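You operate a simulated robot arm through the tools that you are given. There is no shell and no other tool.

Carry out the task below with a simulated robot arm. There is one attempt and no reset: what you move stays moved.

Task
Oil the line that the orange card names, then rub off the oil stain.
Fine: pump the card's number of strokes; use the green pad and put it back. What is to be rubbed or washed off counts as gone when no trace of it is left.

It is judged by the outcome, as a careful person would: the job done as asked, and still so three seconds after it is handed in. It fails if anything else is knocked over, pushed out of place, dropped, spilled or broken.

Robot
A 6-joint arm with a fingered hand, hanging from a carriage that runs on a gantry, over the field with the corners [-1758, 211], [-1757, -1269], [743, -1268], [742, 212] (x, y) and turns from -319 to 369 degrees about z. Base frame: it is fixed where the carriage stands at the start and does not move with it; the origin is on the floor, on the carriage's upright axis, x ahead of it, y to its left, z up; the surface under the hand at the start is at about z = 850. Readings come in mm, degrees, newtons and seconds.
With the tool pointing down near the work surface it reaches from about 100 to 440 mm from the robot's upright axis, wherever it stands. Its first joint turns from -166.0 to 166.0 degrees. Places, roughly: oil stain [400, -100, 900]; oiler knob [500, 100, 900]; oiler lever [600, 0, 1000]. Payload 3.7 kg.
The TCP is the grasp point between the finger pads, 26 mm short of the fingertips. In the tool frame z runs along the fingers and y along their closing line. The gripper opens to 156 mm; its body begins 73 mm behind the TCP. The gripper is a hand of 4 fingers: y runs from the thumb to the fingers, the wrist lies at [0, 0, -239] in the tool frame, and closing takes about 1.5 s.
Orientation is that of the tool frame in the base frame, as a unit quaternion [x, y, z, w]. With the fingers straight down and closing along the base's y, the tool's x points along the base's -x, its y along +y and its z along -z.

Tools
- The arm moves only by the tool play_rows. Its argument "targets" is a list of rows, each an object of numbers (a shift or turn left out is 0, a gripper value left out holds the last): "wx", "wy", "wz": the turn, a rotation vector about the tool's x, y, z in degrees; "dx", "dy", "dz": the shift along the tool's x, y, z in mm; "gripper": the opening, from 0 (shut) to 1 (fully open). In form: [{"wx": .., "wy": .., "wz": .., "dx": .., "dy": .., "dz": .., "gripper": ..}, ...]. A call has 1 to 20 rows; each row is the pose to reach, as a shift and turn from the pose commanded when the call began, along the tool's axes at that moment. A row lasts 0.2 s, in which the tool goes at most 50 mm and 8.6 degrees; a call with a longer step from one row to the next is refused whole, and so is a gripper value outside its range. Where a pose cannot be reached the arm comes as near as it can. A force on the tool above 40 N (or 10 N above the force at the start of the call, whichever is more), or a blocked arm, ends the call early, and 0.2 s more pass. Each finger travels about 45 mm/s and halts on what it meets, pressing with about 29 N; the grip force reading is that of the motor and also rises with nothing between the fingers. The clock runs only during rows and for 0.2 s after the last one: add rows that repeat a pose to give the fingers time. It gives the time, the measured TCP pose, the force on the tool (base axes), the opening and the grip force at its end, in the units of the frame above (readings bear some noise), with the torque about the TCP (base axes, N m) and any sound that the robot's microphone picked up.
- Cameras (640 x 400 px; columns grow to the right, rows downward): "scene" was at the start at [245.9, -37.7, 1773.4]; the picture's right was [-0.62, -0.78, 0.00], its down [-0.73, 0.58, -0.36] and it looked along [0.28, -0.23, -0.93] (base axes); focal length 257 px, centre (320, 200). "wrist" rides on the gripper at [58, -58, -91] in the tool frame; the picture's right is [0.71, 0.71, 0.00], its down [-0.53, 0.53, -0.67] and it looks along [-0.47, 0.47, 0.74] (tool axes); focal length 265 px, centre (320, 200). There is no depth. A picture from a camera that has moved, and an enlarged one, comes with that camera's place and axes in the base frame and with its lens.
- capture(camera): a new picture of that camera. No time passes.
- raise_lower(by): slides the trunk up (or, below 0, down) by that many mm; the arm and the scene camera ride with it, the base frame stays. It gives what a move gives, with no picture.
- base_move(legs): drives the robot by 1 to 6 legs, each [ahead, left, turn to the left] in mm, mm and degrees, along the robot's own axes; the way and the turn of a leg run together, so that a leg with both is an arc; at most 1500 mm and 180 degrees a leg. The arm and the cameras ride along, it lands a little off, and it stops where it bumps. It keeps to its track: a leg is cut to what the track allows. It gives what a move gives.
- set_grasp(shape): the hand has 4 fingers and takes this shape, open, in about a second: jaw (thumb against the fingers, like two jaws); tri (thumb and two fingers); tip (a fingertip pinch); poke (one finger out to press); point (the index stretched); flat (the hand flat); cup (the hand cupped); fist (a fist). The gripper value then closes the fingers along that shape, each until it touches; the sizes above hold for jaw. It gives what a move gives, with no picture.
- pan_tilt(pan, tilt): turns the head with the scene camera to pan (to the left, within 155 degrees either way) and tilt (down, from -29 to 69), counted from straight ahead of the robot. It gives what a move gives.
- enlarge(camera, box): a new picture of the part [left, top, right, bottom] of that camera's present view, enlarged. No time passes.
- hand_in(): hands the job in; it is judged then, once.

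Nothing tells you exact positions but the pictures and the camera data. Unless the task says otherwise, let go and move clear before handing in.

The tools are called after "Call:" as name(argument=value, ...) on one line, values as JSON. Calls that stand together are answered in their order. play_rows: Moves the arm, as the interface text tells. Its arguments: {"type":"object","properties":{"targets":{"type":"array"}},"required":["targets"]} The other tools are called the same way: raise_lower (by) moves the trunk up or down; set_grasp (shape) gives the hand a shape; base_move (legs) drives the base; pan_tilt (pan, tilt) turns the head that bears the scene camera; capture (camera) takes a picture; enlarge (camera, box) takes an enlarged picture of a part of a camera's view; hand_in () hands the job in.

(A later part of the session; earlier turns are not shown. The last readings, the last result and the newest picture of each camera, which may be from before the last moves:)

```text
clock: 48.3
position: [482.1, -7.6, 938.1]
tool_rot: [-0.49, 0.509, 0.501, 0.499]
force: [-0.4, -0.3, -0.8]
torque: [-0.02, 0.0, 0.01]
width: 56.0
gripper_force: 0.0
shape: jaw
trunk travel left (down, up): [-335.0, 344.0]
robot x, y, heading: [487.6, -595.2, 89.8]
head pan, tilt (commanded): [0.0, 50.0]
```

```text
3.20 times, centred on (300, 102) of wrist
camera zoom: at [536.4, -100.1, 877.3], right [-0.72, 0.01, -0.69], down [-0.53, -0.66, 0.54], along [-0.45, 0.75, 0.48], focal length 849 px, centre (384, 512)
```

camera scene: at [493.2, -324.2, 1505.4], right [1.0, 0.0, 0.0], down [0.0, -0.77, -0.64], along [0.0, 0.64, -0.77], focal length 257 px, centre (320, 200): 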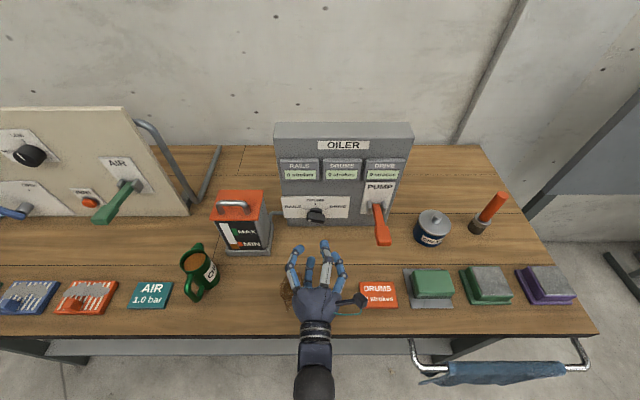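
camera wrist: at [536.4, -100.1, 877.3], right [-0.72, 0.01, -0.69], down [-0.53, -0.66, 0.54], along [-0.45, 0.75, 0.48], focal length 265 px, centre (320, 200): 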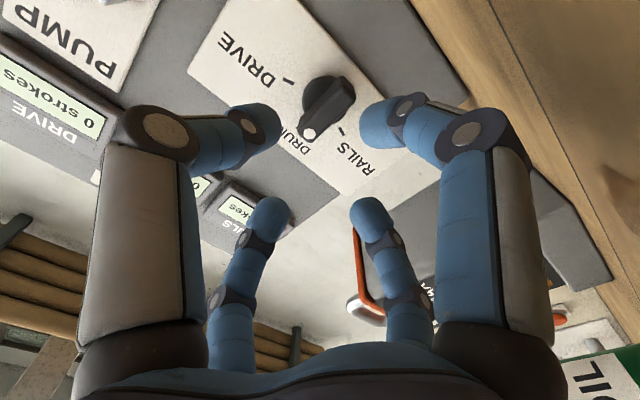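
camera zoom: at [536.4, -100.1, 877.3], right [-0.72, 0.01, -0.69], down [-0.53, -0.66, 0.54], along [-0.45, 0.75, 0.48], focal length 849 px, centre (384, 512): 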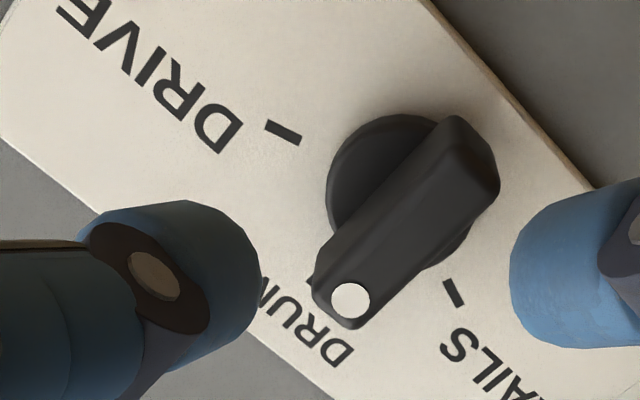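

The lever is at x≈642, sloping slightly up to a handle end at about y=−19, z≈990. I'll back away, tip the tool mostly downward (30° lean), close the fingers, raise, and reposition above the handle to press it down.

Call:
base_move(legs=[[-250, 0, 0]])

Call:
raise_lower(by=200)

Call:
play_rows(targets=[{"wy": 7, "gripper": 0.2}, {"wy": 14, "gripper": 0}, {"wy": 21}, {"wy": 28}, {"wy": 35}, {"wy": 42}, {"wy": 49}, {"wy": 55}, {"wy": 60}, {"wy": 60}, {"wy": 60}])

Call:
capture(camera="wrist")

```text
clock: 50.1
position: [483.8, -255.4, 936.0]
tool_rot: [-0.49, 0.509, 0.501, 0.5]
force: [-0.1, -0.4, -0.3]
torque: [-0.01, 0.03, 0.0]
width: 55.8
gripper_force: 0.1
shape: jaw
trunk travel left (down, up): [-335.0, 344.0]
robot x, y, heading: [490.6, -847.0, 89.3]
head pan, tilt (commanded): [0.0, 50.0]
```

```text
clock: 52.3
position: [482.6, -255.3, 1137.1]
tool_rot: [-0.489, 0.51, 0.5, 0.501]
force: [-0.4, 0.5, 0.0]
torque: [0.02, 0.0, -0.01]
width: 55.9
gripper_force: 0.0
shape: jaw
trunk travel left (down, up): [-535.0, 144.0]
robot x, y, heading: [489.3, -846.6, 89.7]
head pan, tilt (commanded): [0.0, 50.0]
```

```text
clock: 54.7
position: [483.5, -255.8, 1136.7]
tool_rot: [-0.674, 0.691, 0.19, 0.179]
force: [-0.7, -0.9, -0.7]
torque: [0.02, -0.01, 0.01]
width: 0.0
gripper_force: 29.0
shape: jaw
trunk travel left (down, up): [-535.0, 144.0]
robot x, y, heading: [491.6, -845.7, 89.4]
head pan, tilt (commanded): [0.0, 50.0]
```

```text
taken
camera wrist: at [539.3, -353.9, 1184.9], right [-0.73, -0.6, -0.34], down [-0.51, 0.13, 0.85], along [-0.47, 0.79, -0.4], focal length 265 px, centre (320, 200)
```

wrist: 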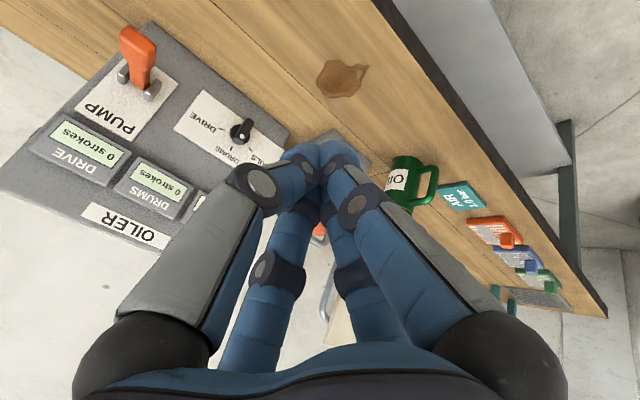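

The counters read 0 and the knob is at DRUMS. I'll retract the arm a little, then drive to sit above the lever handle.

Call:
play_rows(targets=[{"dx": 32, "dy": -1, "dz": 5, "gripper": 0}, {"dx": 64, "dy": -2, "dz": 10}, {"dx": 96, "dy": -3, "dz": 15}, {"dx": 126.6, "dy": -3.6, "dz": 18.7}, {"dx": 126.6, "dy": -3.6, "dz": 18.7}])

Call:
base_move(legs=[[0, -158, 0], [330, 0, 0]])

Call:
capture(camera="wrist")

Call:
capture(camera="scene")

```text
clock: 55.9
position: [482.4, -358.4, 1059.4]
tool_rot: [-0.674, 0.691, 0.19, 0.179]
force: [0.0, 0.2, -0.1]
torque: [0.02, 0.03, 0.0]
width: 0.2
gripper_force: 28.7
shape: jaw
trunk travel left (down, up): [-535.0, 144.0]
robot x, y, heading: [491.1, -848.7, 89.6]
head pan, tilt (commanded): [0.0, 50.0]
```

```text
clock: 59.1
position: [644.2, -33.6, 1059.3]
tool_rot: [-0.673, 0.692, 0.189, 0.179]
force: [0.4, -0.2, 0.0]
torque: [0.01, 0.0, -0.04]
width: 0.0
gripper_force: 29.0
shape: jaw
trunk travel left (down, up): [-535.0, 144.0]
robot x, y, heading: [647.4, -521.2, 89.6]
head pan, tilt (commanded): [0.0, 50.0]
```

```text
taken
camera wrist: at [700.8, -130.6, 1107.4], right [-0.73, -0.6, -0.34], down [-0.51, 0.13, 0.85], along [-0.46, 0.79, -0.4], focal length 265 px, centre (320, 200)
```

wrist: 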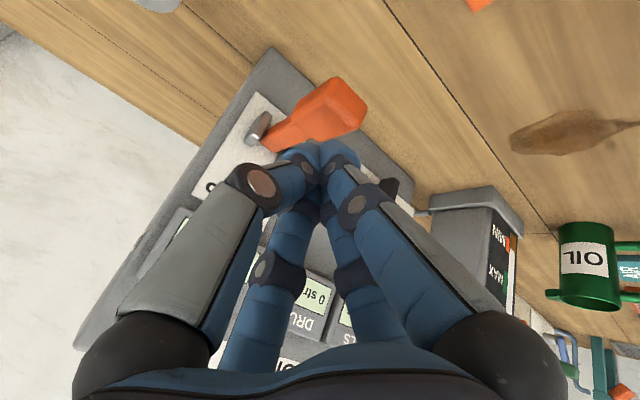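

```text
taken
camera scene: at [655.2, -248.1, 1705.3], right [1.0, -0.01, 0.0], down [-0.01, -0.77, -0.64], along [0.01, 0.64, -0.77], focal length 257 px, centre (320, 200)
```

scene: 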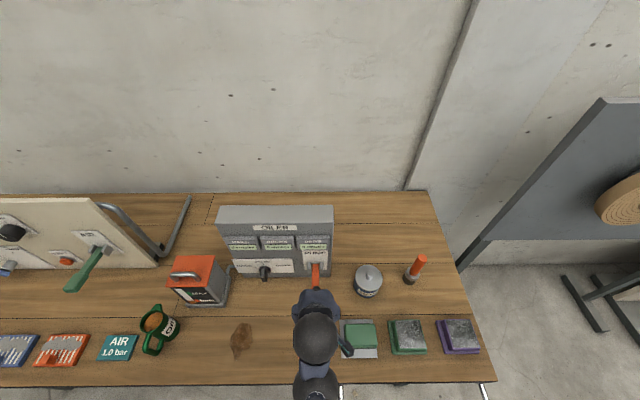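

Call:
enlarge(camera="wrist", box=[220, 40, 420, 165])

Call:
enlarge(camera="scene", box=[260, 220, 380, 350])

```text
3.20 times, centred on (320, 102) of wrist
camera zoom: at [700.8, -130.6, 1107.4], right [-0.73, -0.6, -0.34], down [-0.51, 0.13, 0.85], along [-0.46, 0.79, -0.4], focal length 849 px, centre (320, 512)
```

zoom: 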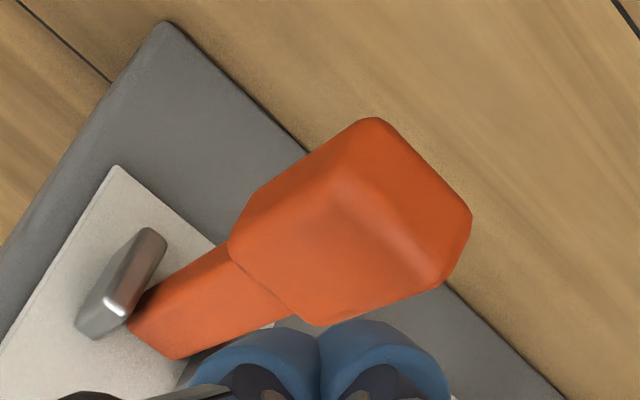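

```text
3.08 times, centred on (320, 285) of scene
camera zoom: at [655.2, -248.1, 1705.3], right [1.0, -0.01, 0.0], down [-0.01, -0.77, -0.64], along [0.01, 0.64, -0.77], focal length 791 px, centre (320, -62)
```

zoom: 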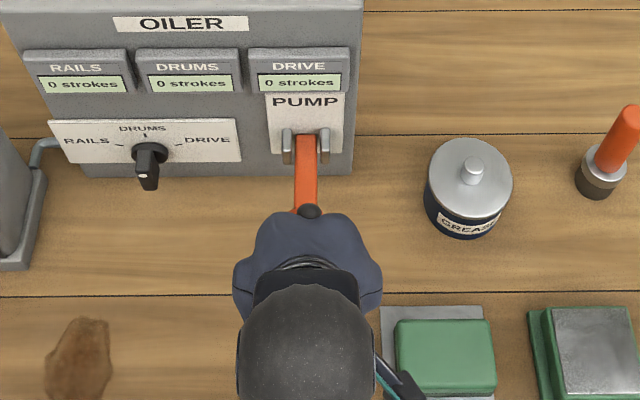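

The fingertips hang above the handle (top at z≈990). I'll come down to just above it at y≈8.

Call:
play_rows(targets=[{"dx": -2, "dy": 0.3, "dz": 20, "gripper": 0}, {"dx": -4.5, "dy": 0.7, "dz": 49}, {"dx": -4.5, "dy": 0.7, "dz": 49}])

Call:
capture(camera="wrist")

```text
clock: 59.9
position: [643.7, -1.7, 1019.3]
tool_rot: [-0.673, 0.693, 0.188, 0.179]
force: [0.4, 0.6, 0.8]
torque: [0.06, 0.0, 0.02]
width: 0.1
gripper_force: 28.4
shape: jaw
trunk travel left (down, up): [-535.0, 144.0]
robot x, y, heading: [647.7, -523.1, 89.2]
head pan, tilt (commanded): [0.0, 50.0]
```

```text
taken
camera wrist: at [700.1, -100.5, 1068.4], right [-0.73, -0.6, -0.34], down [-0.51, 0.13, 0.85], along [-0.46, 0.79, -0.4], focal length 265 px, centre (320, 200)
```

wrist: 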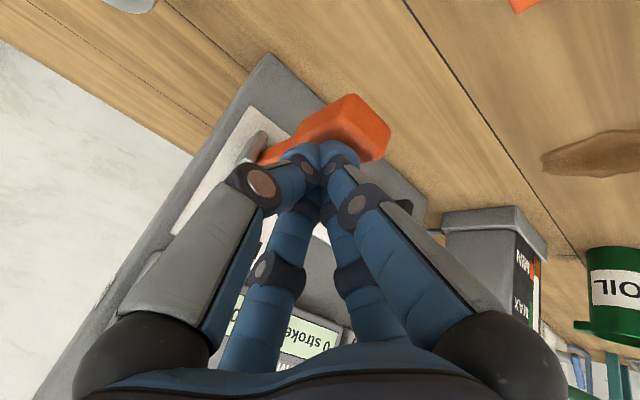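

About 10 mm above the handle. Pressing down slowly for stroke 1.

Call:
play_rows(targets=[{"dx": 5, "dy": -0.2, "dz": 8.6}, {"dx": 10.1, "dy": -0.4, "dz": 17.3}, {"dx": 15.1, "dy": -0.6, "dz": 25.9}, {"dx": 19.3, "dy": -0.8, "dz": 35.1}, {"dx": 23.5, "dy": -1, "dz": 44.2}, {"dx": 26.8, "dy": -1.2, "dz": 53.9}, {"dx": 26.8, "dy": -1.2, "dz": 53.9}])

Call:
capture(camera="wrist")

Call:
enlarge(camera="scene", box=[210, 190, 390, 340])

```text
clock: 61.2
position: [646.9, -0.7, 969.2]
tool_rot: [-0.673, 0.691, 0.191, 0.18]
force: [1.0, -18.8, 23.5]
torque: [-0.37, -0.05, -0.05]
width: 0.1
gripper_force: 28.6
shape: jaw
trunk travel left (down, up): [-535.0, 144.0]
robot x, y, heading: [653.7, -527.3, 89.5]
head pan, tilt (commanded): [0.0, 50.0]
stopped in row 6: the force on the tool passed its limit at 55 N (the readings are from after the stop); the commanded pose is now the measured one
```

```text
taken
camera wrist: at [701.1, -98.8, 1017.3], right [-0.73, -0.59, -0.34], down [-0.51, 0.13, 0.85], along [-0.46, 0.8, -0.39], focal length 265 px, centre (320, 200)
```

wrist: 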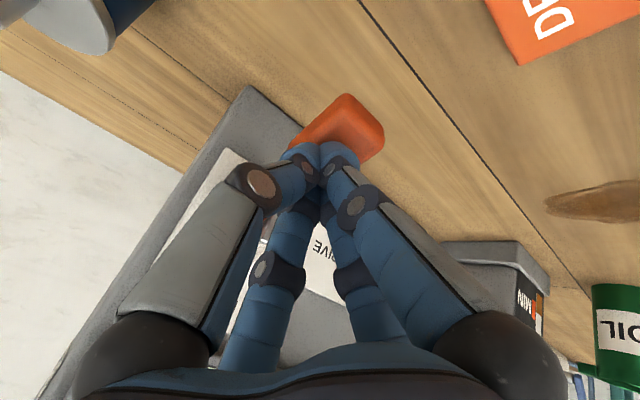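

```text
2.67 times, centred on (300, 265) of scene
camera zoom: at [655.2, -249.3, 1705.3], right [1.0, -0.01, 0.0], down [-0.01, -0.77, -0.64], along [0.01, 0.64, -0.77], focal length 686 px, centre (373, 27)
```

zoom: 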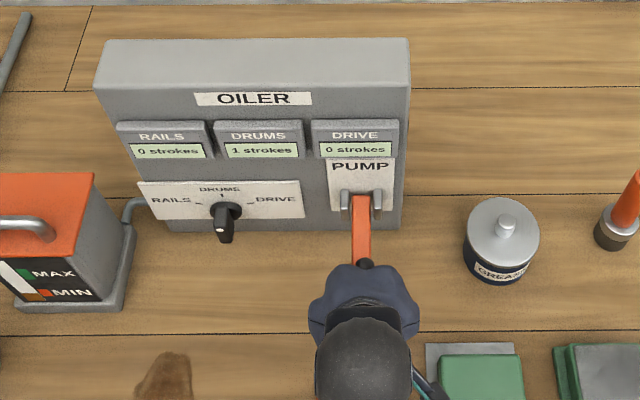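

DRUMS now shows 1 stroke, and the lever hit its stop. I'll lift off to let the lever return.

Call:
play_rows(targets=[{"dx": -5, "dy": 0.2, "dz": -8.6}, {"dx": -12, "dy": 0.5, "dz": -20.6}, {"dx": -20, "dy": 0.9, "dz": -34}, {"dx": -32, "dy": 1.3, "dz": -55}, {"dx": -32, "dy": 1.3, "dz": -55}, {"dx": -32, "dy": 1.3, "dz": -55}])

Call:
capture(camera="wrist")

Call:
enlarge(camera="scene", box=[210, 190, 390, 340])

```text
clock: 62.6
position: [646.6, 0.7, 1032.9]
tool_rot: [-0.672, 0.692, 0.191, 0.182]
force: [-0.5, 0.1, -0.6]
torque: [-0.03, 0.01, -0.01]
width: 0.0
gripper_force: 29.4
shape: jaw
trunk travel left (down, up): [-535.0, 144.0]
robot x, y, heading: [653.3, -520.9, 89.6]
head pan, tilt (commanded): [0.0, 50.0]
```

```text
taken
camera wrist: at [701.8, -96.5, 1080.2], right [-0.73, -0.59, -0.34], down [-0.51, 0.13, 0.85], along [-0.46, 0.8, -0.39], focal length 265 px, centre (320, 200)
```

wrist: 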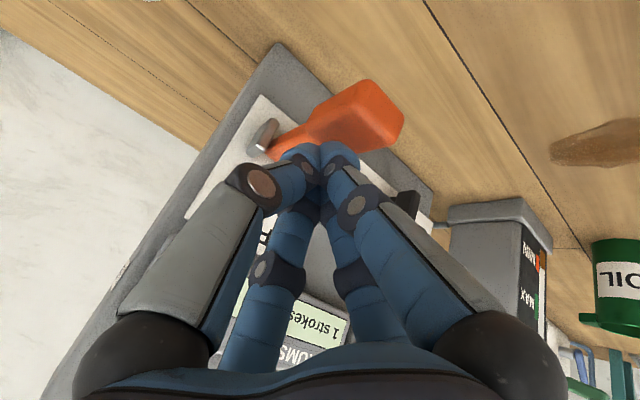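

```text
2.67 times, centred on (300, 265) of scene
camera zoom: at [655.2, -248.3, 1705.3], right [1.0, -0.01, 0.0], down [-0.01, -0.77, -0.64], along [0.01, 0.64, -0.77], focal length 686 px, centre (373, 27)
```

zoom: 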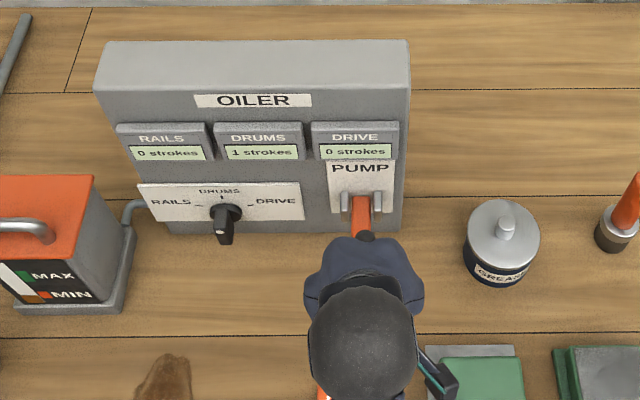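

The lever has sprung back up. Pressing for stroke 2.

Call:
play_rows(targets=[{"dx": 9, "dy": -0.4, "dz": 15.5}, {"dx": 14, "dy": -0.6, "dz": 24}, {"dx": 19, "dy": -0.8, "dz": 32.5}, {"dx": 24, "dy": -1, "dz": 41}, {"dx": 28, "dy": -1.2, "dz": 48}, {"dx": 32, "dy": -1.3, "dz": 55}, {"dx": 34, "dy": -1.4, "dz": 59}, {"dx": 34, "dy": -1.4, "dz": 59}])

Call:
enlarge(camera="scene", box=[210, 190, 390, 340])

```text
clock: 64.2
position: [645.7, 3.2, 970.6]
tool_rot: [-0.672, 0.691, 0.193, 0.183]
force: [-0.9, -16.6, 21.5]
torque: [-0.34, -0.05, -0.03]
width: 0.1
gripper_force: 28.9
shape: jaw
trunk travel left (down, up): [-535.0, 144.0]
robot x, y, heading: [649.7, -525.3, 89.4]
head pan, tilt (commanded): [0.0, 50.0]
stopped in row 7: the force on the tool passed its limit at 48 N (the readings are from after the stop); the commanded pose is now the measured one
```

```text
2.67 times, centred on (300, 265) of scene
camera zoom: at [655.1, -249.4, 1705.2], right [1.0, -0.01, 0.0], down [-0.01, -0.77, -0.64], along [0.01, 0.64, -0.77], focal length 686 px, centre (373, 27)
```

zoom: 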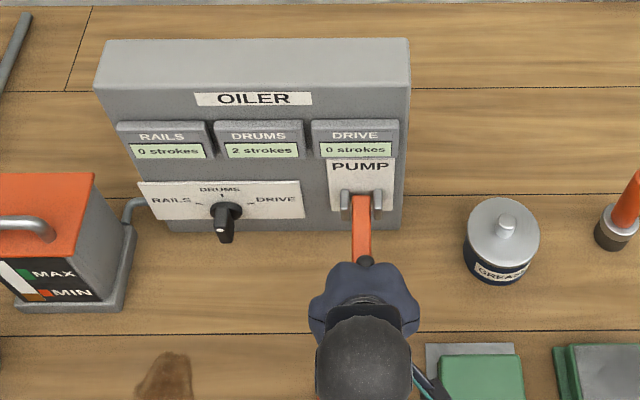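

DRUMS shows 2 strokes with RAILS and DRIVE at 0. Lifting off the lever and backing clear.

Call:
play_rows(targets=[{"dx": -5, "dy": 0.2, "dz": -8.6}, {"dx": -12, "dy": 0.5, "dz": -20.6}, {"dx": -22, "dy": 0.9, "dz": -38}, {"dx": -38, "dy": 1.5, "dz": -65}, {"dx": -50, "dy": 2, "dz": -87}, {"dx": -50, "dy": 2, "dz": -87}])

Call:
base_move(legs=[[-120, 0, 0]])

Call:
play_rows(targets=[{"wy": 6, "gripper": 0.3}, {"wy": 12, "gripper": 0.6}, {"wy": 18, "gripper": 0.8}, {"wy": 24}, {"wy": 30}, {"wy": 30}])

Call:
capture(camera="scene")

Call:
enlarge(camera="scene", box=[220, 180, 400, 300])

```text
clock: 65.6
position: [645.9, 2.5, 1071.7]
tool_rot: [-0.672, 0.691, 0.193, 0.183]
force: [1.0, -0.7, 0.1]
torque: [0.03, -0.02, 0.0]
width: 0.0
gripper_force: 28.4
shape: jaw
trunk travel left (down, up): [-535.0, 144.0]
robot x, y, heading: [651.3, -521.7, 89.3]
head pan, tilt (commanded): [0.0, 50.0]
```

```text
clock: 66.8
position: [642.9, -116.4, 1070.7]
tool_rot: [-0.674, 0.689, 0.194, 0.182]
force: [-0.3, 0.3, 0.5]
torque: [0.02, 0.01, -0.03]
width: 0.0
gripper_force: 28.6
shape: jaw
trunk travel left (down, up): [-535.0, 144.0]
robot x, y, heading: [647.8, -644.9, 89.8]
head pan, tilt (commanded): [0.0, 50.0]
```

```text
clock: 68.2
position: [642.2, -115.7, 1071.2]
tool_rot: [-0.7, 0.714, 0.013, -0.003]
force: [-0.7, -0.5, 0.1]
torque: [0.01, 0.01, 0.0]
width: 97.5
gripper_force: 0.1
shape: jaw
trunk travel left (down, up): [-535.0, 144.0]
robot x, y, heading: [651.9, -643.9, 89.7]
head pan, tilt (commanded): [0.0, 50.0]
```

```text
taken
camera scene: at [653.3, -367.7, 1705.3], right [1.0, -0.01, 0.0], down [0.0, -0.77, -0.64], along [0.0, 0.64, -0.77], focal length 257 px, centre (320, 200)
```

scene: 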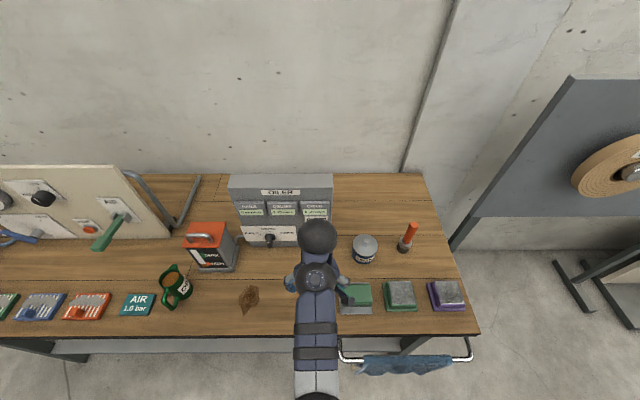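

```text
3.33 times, centred on (310, 240) of scene
camera zoom: at [653.3, -367.7, 1705.3], right [1.0, -0.01, 0.0], down [0.0, -0.77, -0.64], along [0.0, 0.64, -0.77], focal length 857 px, centre (353, 67)
```

zoom: 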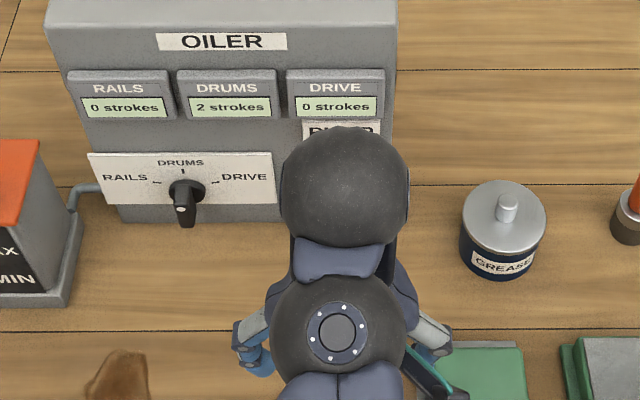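

The counters confirm DRUMS 2, others 0. Now to the pad: I'll shift right along the bench and view the pads with the wrist camera from above.

Call:
base_move(legs=[[0, -90, 0]])

Call:
play_rows(targets=[{"dy": -30, "gripper": 0.8}, {"dy": -60}, {"dy": -60}])

Call:
capture(camera="wrist")

Call:
enlarge(camera="wrist", box=[160, 0, 480, 200])

Call:
capture(camera="scene")

```text
clock: 69.3
position: [731.9, -118.4, 1072.3]
tool_rot: [-0.7, 0.714, 0.013, -0.002]
force: [-0.2, 0.6, -0.2]
torque: [0.02, 0.03, -0.03]
width: 124.6
gripper_force: 0.1
shape: jaw
trunk travel left (down, up): [-535.0, 144.0]
robot x, y, heading: [742.0, -645.2, 89.7]
head pan, tilt (commanded): [0.0, 50.0]
```

```text
clock: 70.1
position: [790.1, -118.1, 1069.7]
tool_rot: [-0.7, 0.714, 0.013, -0.001]
force: [-0.3, -0.3, 0.8]
torque: [-0.02, 0.01, 0.01]
width: 124.9
gripper_force: 0.0
shape: jaw
trunk travel left (down, up): [-535.0, 144.0]
robot x, y, heading: [738.5, -642.7, 89.8]
head pan, tilt (commanded): [0.0, 50.0]
```

```text
taken
camera wrist: at [847.5, -178.7, 1158.9], right [-0.72, -0.69, 0.0], down [-0.5, 0.53, 0.69], along [-0.48, 0.49, -0.73], focal length 265 px, centre (320, 200)
```

wrist: 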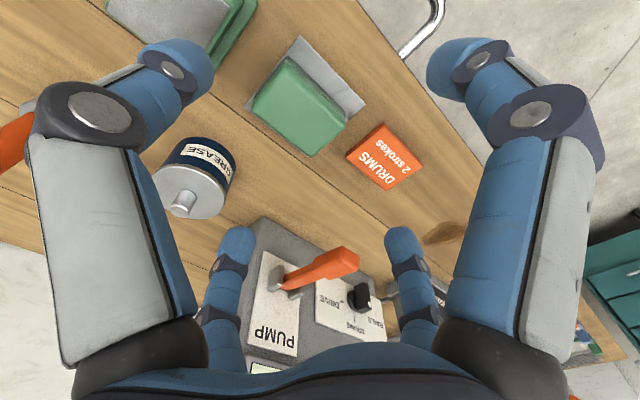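

```text
2.00 times, centred on (320, 100) of wrist
camera zoom: at [847.5, -178.7, 1158.9], right [-0.72, -0.69, 0.0], down [-0.5, 0.53, 0.69], along [-0.48, 0.49, -0.73], focal length 531 px, centre (320, 400)
```

zoom: 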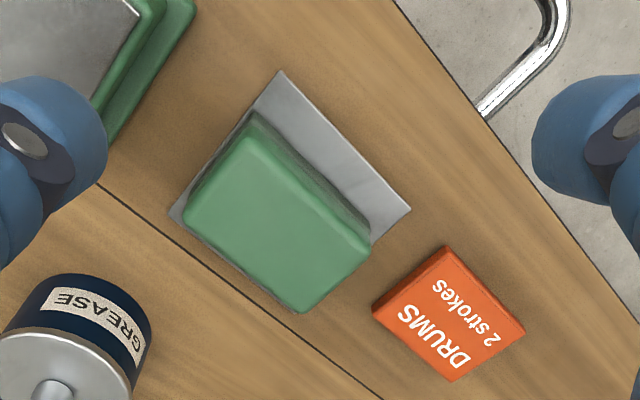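

```text
taken
camera scene: at [743.2, -368.2, 1705.3], right [1.0, -0.01, 0.0], down [0.0, -0.77, -0.64], along [0.0, 0.64, -0.77], focal length 257 px, centre (320, 200)
```

scene: 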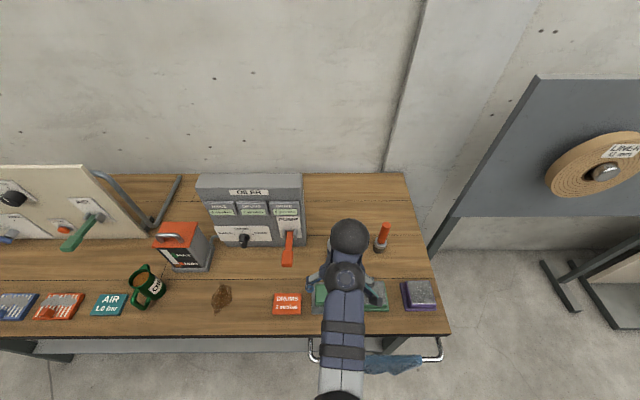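

The green pad on its grey mat is clear. I'll glance at the two neighbouring blocks too, to be sure which one is "the green pad".

Call:
play_rows(targets=[{"dy": -40}, {"dy": -80}, {"dy": -115}, {"dy": -115}])

Call:
capture(camera="wrist")

Call:
enlarge(camera="wrist", box=[160, 0, 480, 200])

```text
clock: 71.1
position: [905.3, -120.9, 1064.3]
tool_rot: [-0.7, 0.714, 0.014, -0.002]
force: [-0.6, 0.1, -0.3]
torque: [0.0, -0.02, 0.0]
width: 124.2
gripper_force: 0.1
shape: jaw
trunk travel left (down, up): [-535.0, 144.0]
robot x, y, heading: [739.3, -641.6, 89.9]
head pan, tilt (commanded): [0.0, 50.0]
```

```text
taken
camera wrist: at [962.9, -181.4, 1153.5], right [-0.72, -0.69, 0.0], down [-0.5, 0.53, 0.69], along [-0.48, 0.49, -0.73], focal length 265 px, centre (320, 200)
```

wrist: 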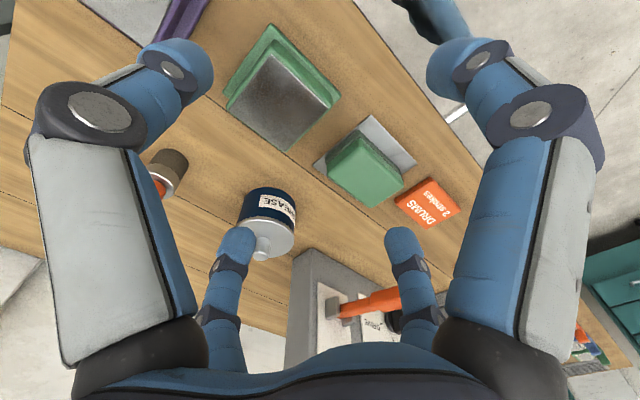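

```text
2.00 times, centred on (320, 100) of wrist
camera zoom: at [962.9, -181.4, 1153.5], right [-0.72, -0.69, 0.0], down [-0.5, 0.53, 0.69], along [-0.48, 0.49, -0.73], focal length 531 px, centre (320, 400)
```

zoom: 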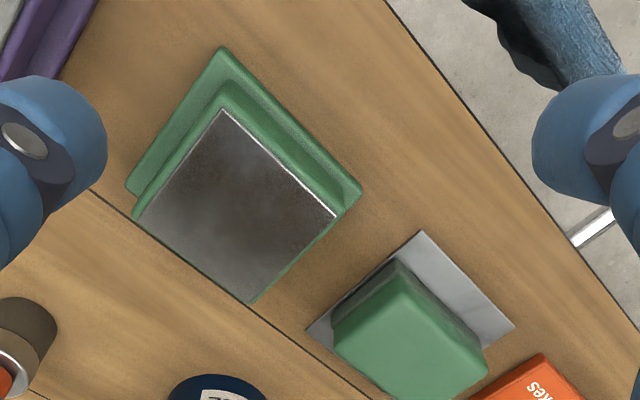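

Object 1 (green rounded pad with a dark sole, on its own grey mat at x≈712–817, y≈−121…−20) is the wiping pad; the other two are rigid blocks with metal tops. Space beside it is tight, so I'll see what the other finger shapes look like before choosing a grip.

Call:
set_grasp(shape="tri")

Call:
capture(camera="wrist")

Call:
set_grasp(shape="tip")

Call:
capture(camera="wrist")

```text
clock: 72.0
position: [905.7, -119.7, 1065.2]
tool_rot: [-0.7, 0.714, 0.014, -0.002]
force: [-0.3, -0.3, -0.3]
torque: [-0.02, -0.02, 0.01]
width: 155.9
gripper_force: 0.1
shape: tri
trunk travel left (down, up): [-535.0, 144.0]
robot x, y, heading: [738.2, -639.1, 89.6]
head pan, tilt (commanded): [0.0, 50.0]
```

```text
taken
camera wrist: at [962.5, -181.5, 1153.6], right [-0.72, -0.69, 0.0], down [-0.5, 0.53, 0.69], along [-0.48, 0.49, -0.73], focal length 265 px, centre (320, 200)
```

wrist: 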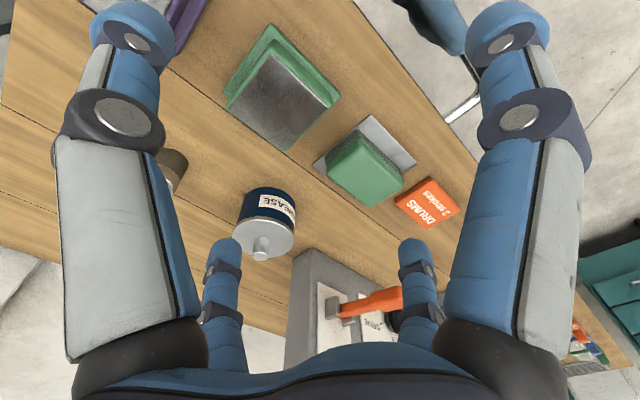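

```text
clock: 72.9
position: [905.3, -120.2, 1064.1]
tool_rot: [-0.7, 0.714, 0.012, -0.001]
force: [0.5, 0.2, -0.7]
torque: [0.01, 0.0, 0.0]
width: 155.7
gripper_force: 0.1
shape: tip
trunk travel left (down, up): [-535.0, 144.0]
robot x, y, heading: [737.1, -639.8, 89.7]
head pan, tilt (commanded): [0.0, 50.0]
```

```text
taken
camera wrist: at [962.5, -181.5, 1153.6], right [-0.72, -0.69, 0.0], down [-0.5, 0.53, 0.69], along [-0.48, 0.49, -0.73], focal length 265 px, centre (320, 200)
```

wrist: 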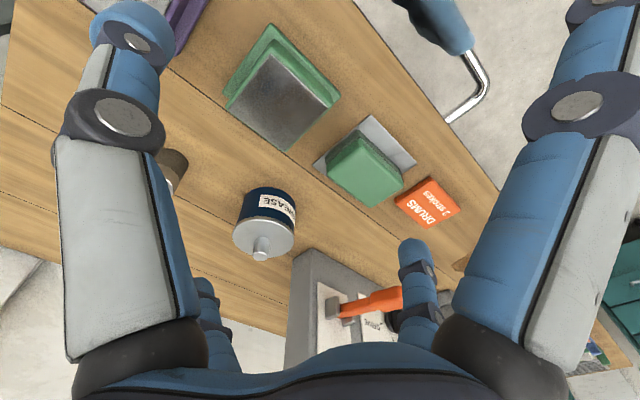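

Call:
play_rows(targets=[{"gripper": 0.8}, {"gripper": 0.6}, {"gripper": 0.4}, {"gripper": 0.4}, {"gripper": 0.4}])

Call:
capture(camera="wrist")

Call:
enlarge(camera="scene", box=[260, 200, 460, 380])

```text
clock: 74.1
position: [904.9, -120.3, 1064.0]
tool_rot: [-0.7, 0.714, 0.013, -0.001]
force: [0.2, 0.9, 0.2]
torque: [-0.03, 0.01, 0.02]
width: 62.9
gripper_force: 0.0
shape: tip
trunk travel left (down, up): [-535.0, 144.0]
robot x, y, heading: [739.3, -643.7, 89.6]
head pan, tilt (commanded): [0.0, 50.0]
```

```text
taken
camera wrist: at [962.5, -181.5, 1153.6], right [-0.72, -0.69, 0.0], down [-0.5, 0.53, 0.69], along [-0.48, 0.49, -0.73], focal length 265 px, centre (320, 200)
```

wrist: 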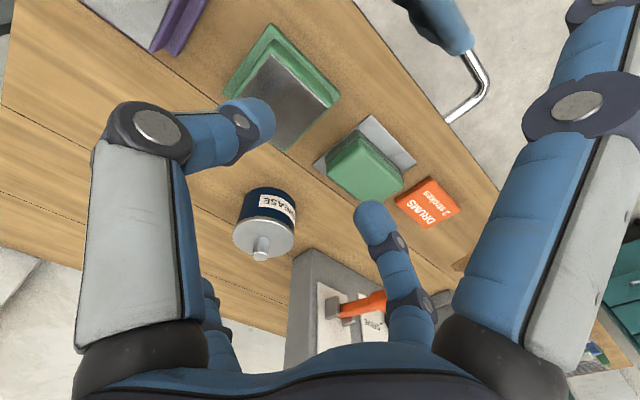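

```text
2.22 times, centred on (360, 290) of scene
camera zoom: at [743.2, -368.2, 1705.3], right [1.0, -0.01, 0.0], down [0.0, -0.77, -0.64], along [0.0, 0.64, -0.77], focal length 571 px, centre (231, 0)
```

zoom: 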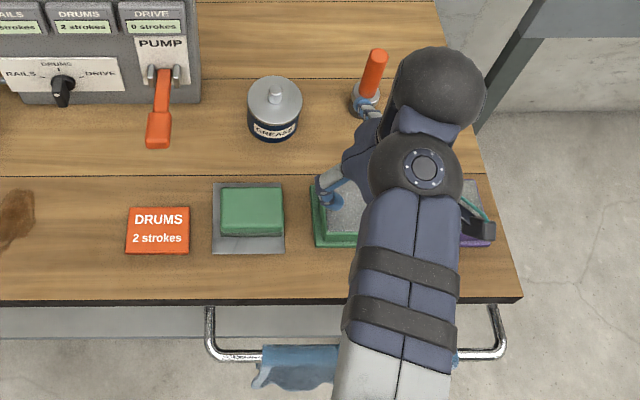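

The tip pinch leaves two fingers splayed, which would be a hazard here; the four-finger jaw is better. I'll set jaw, partly closed, and measure its clearance.

Call:
set_grasp(shape="jaw")

Call:
play_rows(targets=[{"gripper": 0.8, "dy": 40}, {"gripper": 0.66, "dy": 80}, {"gripper": 0.66, "dy": 120}, {"gripper": 0.66, "dy": 133}, {"gripper": 0.66, "dy": 133}])

Call:
capture(camera="wrist")

Call:
enlarge(camera="scene", box=[260, 200, 460, 380])

```text
clock: 75.0
position: [905.7, -120.5, 1064.5]
tool_rot: [-0.7, 0.714, 0.014, -0.002]
force: [-0.7, 0.5, -0.3]
torque: [0.02, -0.01, -0.02]
width: 156.1
gripper_force: 0.0
shape: jaw
trunk travel left (down, up): [-535.0, 144.0]
robot x, y, heading: [733.9, -644.3, 89.5]
head pan, tilt (commanded): [0.0, 50.0]
```

```text
clock: 76.2
position: [771.0, -120.0, 1069.2]
tool_rot: [-0.701, 0.713, 0.013, -0.002]
force: [-0.2, -0.5, 0.3]
torque: [-0.03, 0.03, 0.02]
width: 103.4
gripper_force: 0.0
shape: jaw
trunk travel left (down, up): [-535.0, 144.0]
robot x, y, heading: [741.0, -640.0, 89.6]
head pan, tilt (commanded): [0.0, 50.0]
```

```text
taken
camera wrist: at [829.4, -180.4, 1158.5], right [-0.72, -0.69, 0.0], down [-0.5, 0.53, 0.69], along [-0.48, 0.49, -0.73], focal length 265 px, centre (320, 200)
```

wrist: 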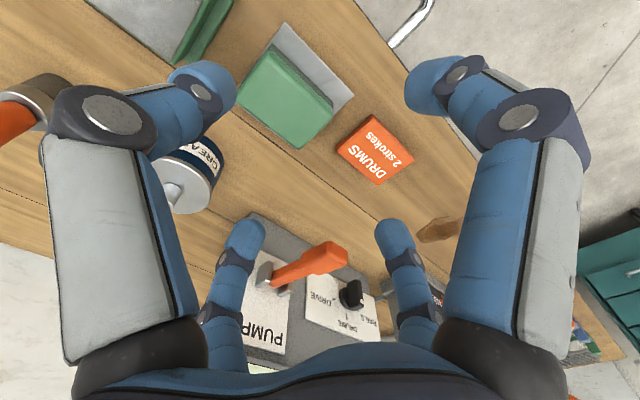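

```text
2.22 times, centred on (360, 290) of scene
camera zoom: at [743.2, -368.2, 1705.3], right [1.0, -0.01, 0.0], down [0.0, -0.77, -0.64], along [0.0, 0.64, -0.77], focal length 571 px, centre (231, 0)
```

zoom: 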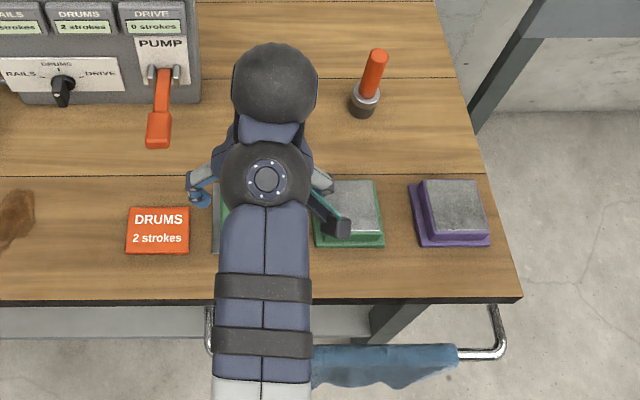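

Call:
enlarge(camera="wrist", box=[220, 10, 380, 170])

```text
2.50 times, centred on (300, 90) of wrist
camera zoom: at [829.4, -180.4, 1158.5], right [-0.72, -0.69, 0.0], down [-0.5, 0.53, 0.69], along [-0.48, 0.49, -0.73], focal length 664 px, centre (370, 475)
```

zoom: 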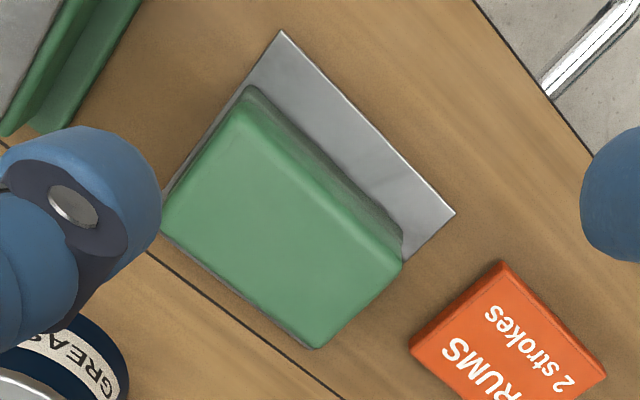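

The pad centre is about (770, −71), top z≈885, well centred on its mat. I'll retract the arm, bring the base nearer and line up above the pad.

Call:
play_rows(targets=[{"dx": 40, "gripper": 0.66}, {"dx": 80}, {"dx": 100}, {"dx": 100}])

Call:
base_move(legs=[[150, 0, 0]])

Call:
capture(camera="wrist")

```text
clock: 77.2
position: [770.9, -195.8, 1030.9]
tool_rot: [-0.701, 0.713, 0.012, -0.001]
force: [0.0, -0.5, 0.2]
torque: [0.0, 0.02, -0.01]
width: 103.5
gripper_force: 0.0
shape: jaw
out of reach, approached as far as the arm can: row 1, 2, 3, 4
trunk travel left (down, up): [-535.0, 144.0]
robot x, y, heading: [741.5, -642.5, 90.0]
head pan, tilt (commanded): [0.0, 50.0]
```

```text
clock: 78.6
position: [768.3, -46.0, 1030.3]
tool_rot: [-0.703, 0.711, 0.012, -0.002]
force: [0.4, 0.3, -0.2]
torque: [0.02, 0.0, 0.02]
width: 103.5
gripper_force: 0.0
shape: jaw
trunk travel left (down, up): [-535.0, 144.0]
robot x, y, heading: [742.5, -494.0, 89.9]
head pan, tilt (commanded): [0.0, 50.0]
```

```text
taken
camera wrist: at [826.1, -105.8, 1120.0], right [-0.72, -0.7, 0.0], down [-0.51, 0.52, 0.69], along [-0.48, 0.49, -0.73], focal length 265 px, centre (320, 200)
```

wrist: 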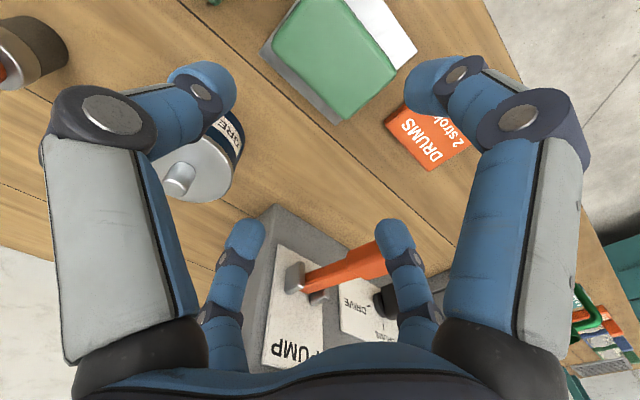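

Call:
play_rows(targets=[{"dx": 10, "dz": 20, "gripper": 0.66}, {"dx": 10, "dz": 20}, {"dx": 10, "dz": 20}])

```text
clock: 79.4
position: [769.2, -54.3, 1011.9]
tool_rot: [-0.702, 0.712, 0.013, -0.002]
force: [-0.6, -0.2, 0.1]
torque: [-0.01, -0.04, -0.02]
width: 103.5
gripper_force: 0.0
shape: jaw
trunk travel left (down, up): [-535.0, 144.0]
robot x, y, heading: [745.4, -495.8, 90.1]
head pan, tilt (commanded): [0.0, 50.0]
```

Call:
play_rows(targets=[{"dx": 8, "dy": -0.6, "dz": 25, "gripper": 0.66}, {"dx": 17, "dy": -1.2, "dz": 50}, {"dx": 17, "dy": -1.2, "dz": 72}, {"dx": 17, "dy": -1.2, "dz": 72}])

Call:
capture(camera="wrist")

Call:
enlarge(camera="scene", box=[230, 230, 450, 400])

```text
clock: 80.4
position: [769.0, -69.5, 938.1]
tool_rot: [-0.703, 0.711, 0.013, -0.002]
force: [-0.5, 0.5, -0.1]
torque: [0.03, -0.01, -0.02]
width: 103.7
gripper_force: 0.1
shape: jaw
trunk travel left (down, up): [-535.0, 144.0]
robot x, y, heading: [740.8, -490.6, 90.0]
head pan, tilt (commanded): [0.0, 50.0]
```

```text
taken
camera wrist: at [826.2, -130.4, 1027.4], right [-0.72, -0.7, 0.0], down [-0.51, 0.52, 0.69], along [-0.48, 0.49, -0.73], focal length 265 px, centre (320, 200)
```

wrist: 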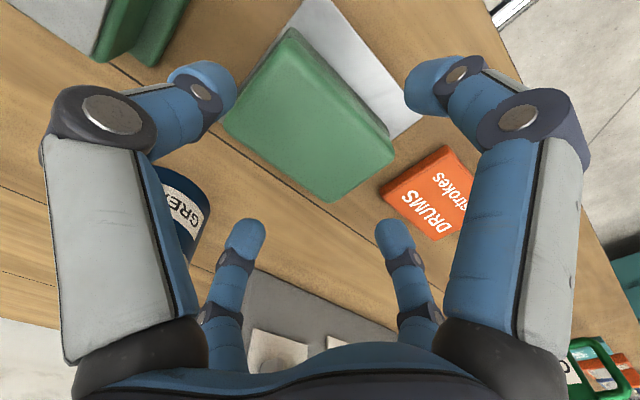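

```text
2.35 times, centred on (340, 315) of scene
camera zoom: at [741.6, -217.7, 1705.3], right [1.0, 0.0, 0.0], down [0.0, -0.77, -0.64], along [0.0, 0.64, -0.77], focal length 605 px, centre (273, -71)
```

zoom: 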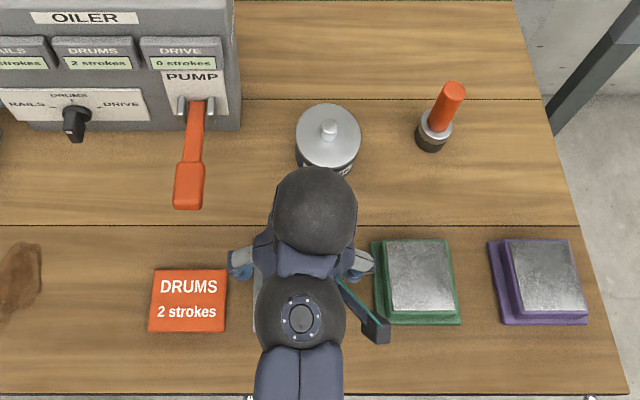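

Call:
enlarge(camera="wrist", box=[200, 0, 440, 210])

```text
1.90 times, centred on (320, 105) of wrist
camera zoom: at [826.2, -130.4, 1027.4], right [-0.72, -0.7, 0.0], down [-0.51, 0.52, 0.69], along [-0.48, 0.49, -0.73], focal length 506 px, centre (320, 381)
```

zoom: 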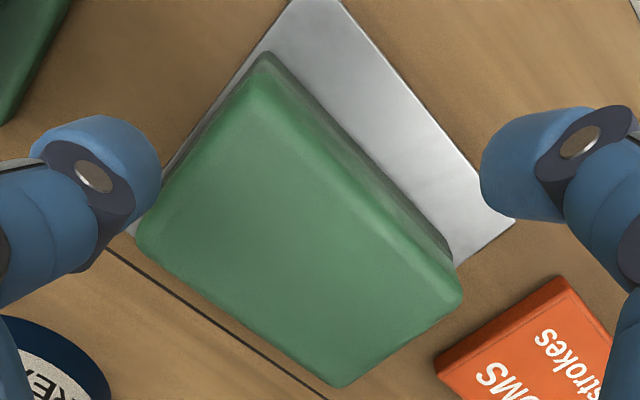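

The pad is centred under the hand to within a couple of mm. Lowering around it to tip height ≈860 mm.

Call:
play_rows(targets=[{"dx": -2, "dy": -1.2, "dz": 12, "gripper": 0.66}, {"dx": -2, "dy": -1.2, "dz": 24}, {"dx": -2, "dy": -1.2, "dz": 36}, {"dx": -2, "dy": -1.2, "dz": 46}, {"dx": -2, "dy": -1.2, "dz": 52}, {"dx": -2, "dy": -1.2, "dz": 52}])

Call:
capture(camera="wrist")

Call:
enlarge(camera="scene", box=[230, 230, 450, 400])

```text
clock: 81.8
position: [773.5, -71.5, 896.3]
tool_rot: [-0.703, 0.711, 0.005, 0.005]
force: [-0.8, -0.1, 0.4]
torque: [-0.03, -0.03, -0.03]
width: 103.6
gripper_force: 0.0
shape: jaw
out of reach, approached as far as the arm can: row 3, 4, 5
trunk travel left (down, up): [-535.0, 144.0]
robot x, y, heading: [740.9, -491.0, 90.3]
head pan, tilt (commanded): [0.0, 50.0]
```

```text
taken
camera wrist: at [829.7, -130.2, 986.9], right [-0.72, -0.7, -0.01], down [-0.52, 0.52, 0.68], along [-0.47, 0.49, -0.74], focal length 265 px, centre (320, 200)
```

wrist: 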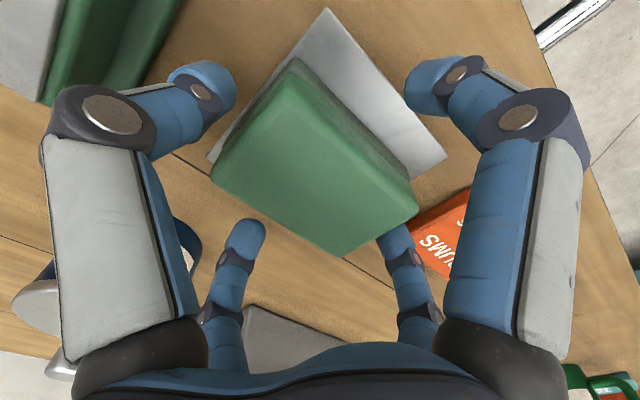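

```text
2.35 times, centred on (340, 315) of scene
camera zoom: at [741.7, -217.7, 1705.3], right [1.0, 0.0, 0.0], down [0.0, -0.77, -0.64], along [0.0, 0.64, -0.77], focal length 605 px, centre (273, -71)
```

zoom: 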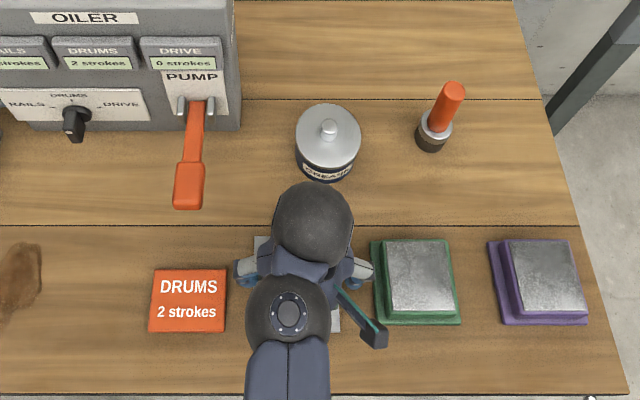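

The arm ran out of downward reach at 896. I'll lift the arm 50 mm and lower the trunk instead to regain margin.

Call:
play_rows(targets=[{"dx": -2, "dy": 1.5, "dz": -25, "gripper": 0.66}, {"dx": -3.5, "dy": 3, "dz": -50}, {"dx": -3.5, "dy": 3, "dz": -60}, {"dx": -3.5, "dy": 3, "dz": -60}])

Call:
raise_lower(by=-55)

Call:
capture(camera="wrist")

```text
clock: 82.8
position: [766.1, -66.3, 948.9]
tool_rot: [-0.702, 0.712, 0.013, -0.001]
force: [-1.0, 0.0, 0.1]
torque: [0.02, 0.0, 0.03]
width: 103.4
gripper_force: 0.1
shape: jaw
trunk travel left (down, up): [-535.0, 144.0]
robot x, y, heading: [738.5, -490.4, 90.4]
head pan, tilt (commanded): [0.0, 50.0]
```

```text
clock: 83.8
position: [764.8, -65.8, 892.3]
tool_rot: [-0.703, 0.711, 0.012, -0.001]
force: [0.5, 0.5, -0.2]
torque: [-0.02, 0.0, -0.01]
width: 103.4
gripper_force: 0.1
shape: jaw
trunk travel left (down, up): [-480.0, 199.0]
robot x, y, heading: [741.1, -492.1, 89.7]
head pan, tilt (commanded): [0.0, 50.0]
```

```text
taken
camera wrist: at [823.5, -126.3, 981.6], right [-0.72, -0.7, 0.0], down [-0.51, 0.52, 0.69], along [-0.48, 0.49, -0.73], focal length 265 px, centre (320, 200)
```

wrist: 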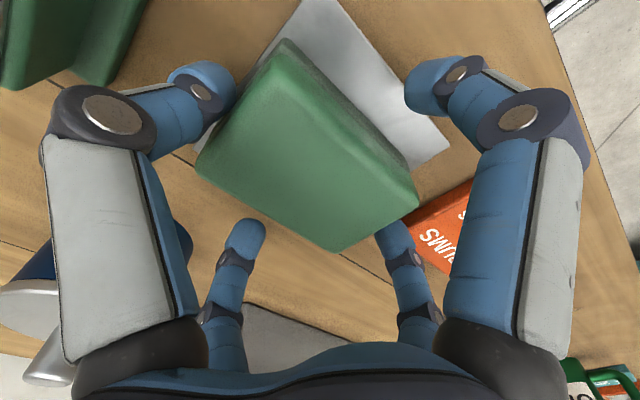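

Call:
play_rows(targets=[{"dx": 1.5, "dy": -3, "dz": 2, "gripper": 0.66}, {"dx": 1.5, "dy": -5.5, "dz": 6}, {"dx": 1.5, "dy": -5.5, "dz": 6}, {"dx": 1.5, "dy": -5.5, "dz": 6}])

Call:
capture(camera="wrist")

```text
clock: 84.8
position: [772.7, -67.4, 887.2]
tool_rot: [-0.703, 0.711, 0.013, -0.002]
force: [0.0, 0.6, 0.5]
torque: [0.0, 0.02, 0.01]
width: 103.1
gripper_force: 0.1
shape: jaw
trunk travel left (down, up): [-480.0, 199.0]
robot x, y, heading: [736.6, -490.4, 89.9]
head pan, tilt (commanded): [0.0, 50.0]
```

```text
taken
camera wrist: at [829.9, -128.0, 975.2], right [-0.72, -0.7, 0.0], down [-0.51, 0.52, 0.69], along [-0.48, 0.49, -0.73], focal length 265 px, centre (320, 200)
```

wrist: 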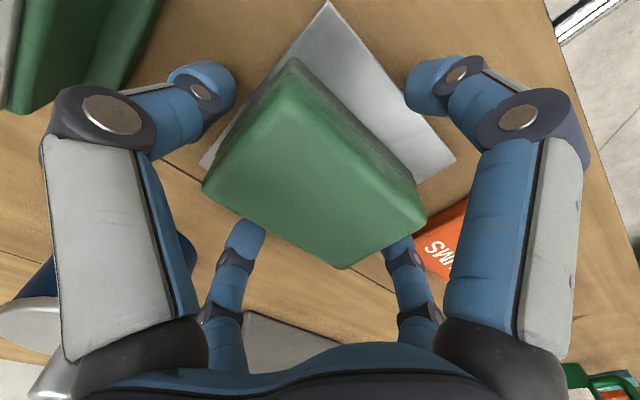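

Fingers straddle the pad on all four sides. Closing.

Call:
play_rows(targets=[{"dy": 2, "gripper": 0.66}, {"dy": 2, "gripper": 0.5}, {"dy": 2, "gripper": 0.35}, {"dy": 2, "gripper": 0.2}, {"dy": 2, "gripper": 0.1}, {"dy": 2, "gripper": 0.1}, {"dy": 2, "gripper": 0.1}])

Call:
capture(camera="wrist")

```text
clock: 86.4
position: [769.3, -67.5, 885.6]
tool_rot: [-0.704, 0.71, 0.013, -0.002]
force: [-0.1, -0.8, 0.0]
torque: [0.01, 0.01, -0.05]
width: 72.8
gripper_force: 29.3
shape: jaw
trunk travel left (down, up): [-480.0, 199.0]
robot x, y, heading: [739.1, -492.7, 89.8]
head pan, tilt (commanded): [0.0, 50.0]
```

```text
taken
camera wrist: at [827.3, -128.0, 975.0], right [-0.72, -0.7, 0.0], down [-0.51, 0.52, 0.69], along [-0.48, 0.49, -0.73], focal length 265 px, centre (320, 200)
```

wrist: 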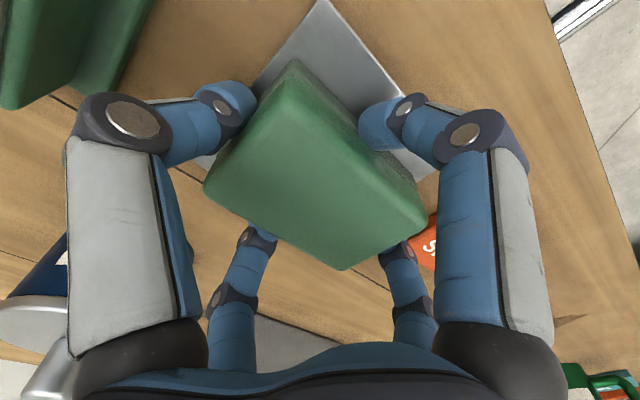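

Pad gripped on all four sides (grasp TCP at (769.3, −67.5, 885.6), which I'll reuse for putting it back). Lifting it with the trunk.

Call:
raise_lower(by=70)

Call:
capture(camera="wrist")

Call:
enlarge(camera="scene", box=[230, 230, 450, 400])

```text
clock: 87.4
position: [769.4, -67.0, 955.0]
tool_rot: [-0.703, 0.711, 0.012, -0.002]
force: [0.0, 0.2, -0.3]
torque: [0.06, 0.03, -0.01]
width: 73.0
gripper_force: 28.6
shape: jaw
trunk travel left (down, up): [-550.0, 129.0]
robot x, y, heading: [741.6, -495.3, 90.1]
head pan, tilt (commanded): [0.0, 50.0]
```

```text
taken
camera wrist: at [827.3, -128.0, 1045.0], right [-0.72, -0.7, 0.0], down [-0.51, 0.52, 0.69], along [-0.48, 0.49, -0.73], focal length 265 px, centre (320, 200)
```

wrist: 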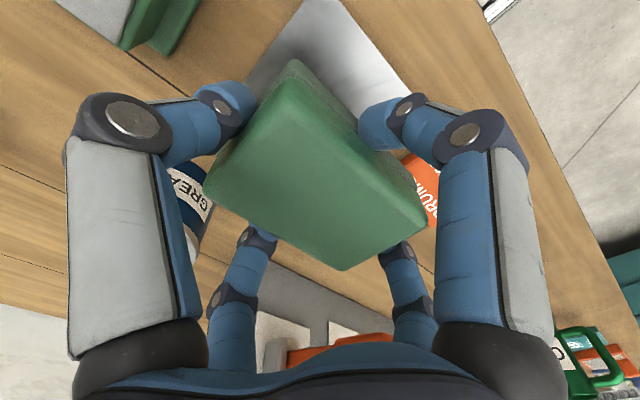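

```text
2.35 times, centred on (340, 315) of scene
camera zoom: at [741.6, -217.7, 1720.3], right [1.0, 0.0, 0.0], down [0.0, -0.77, -0.64], along [0.0, 0.64, -0.77], focal length 605 px, centre (273, -71)
```

zoom: 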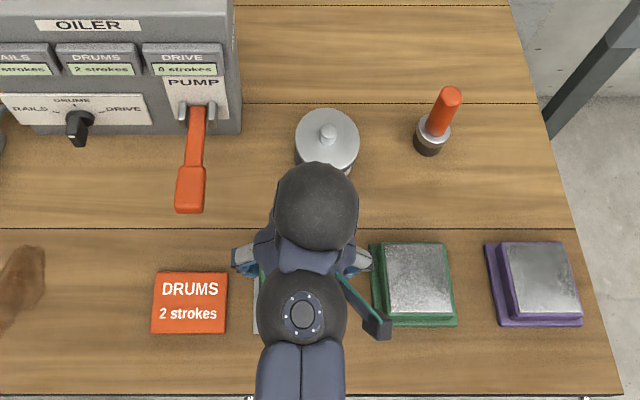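

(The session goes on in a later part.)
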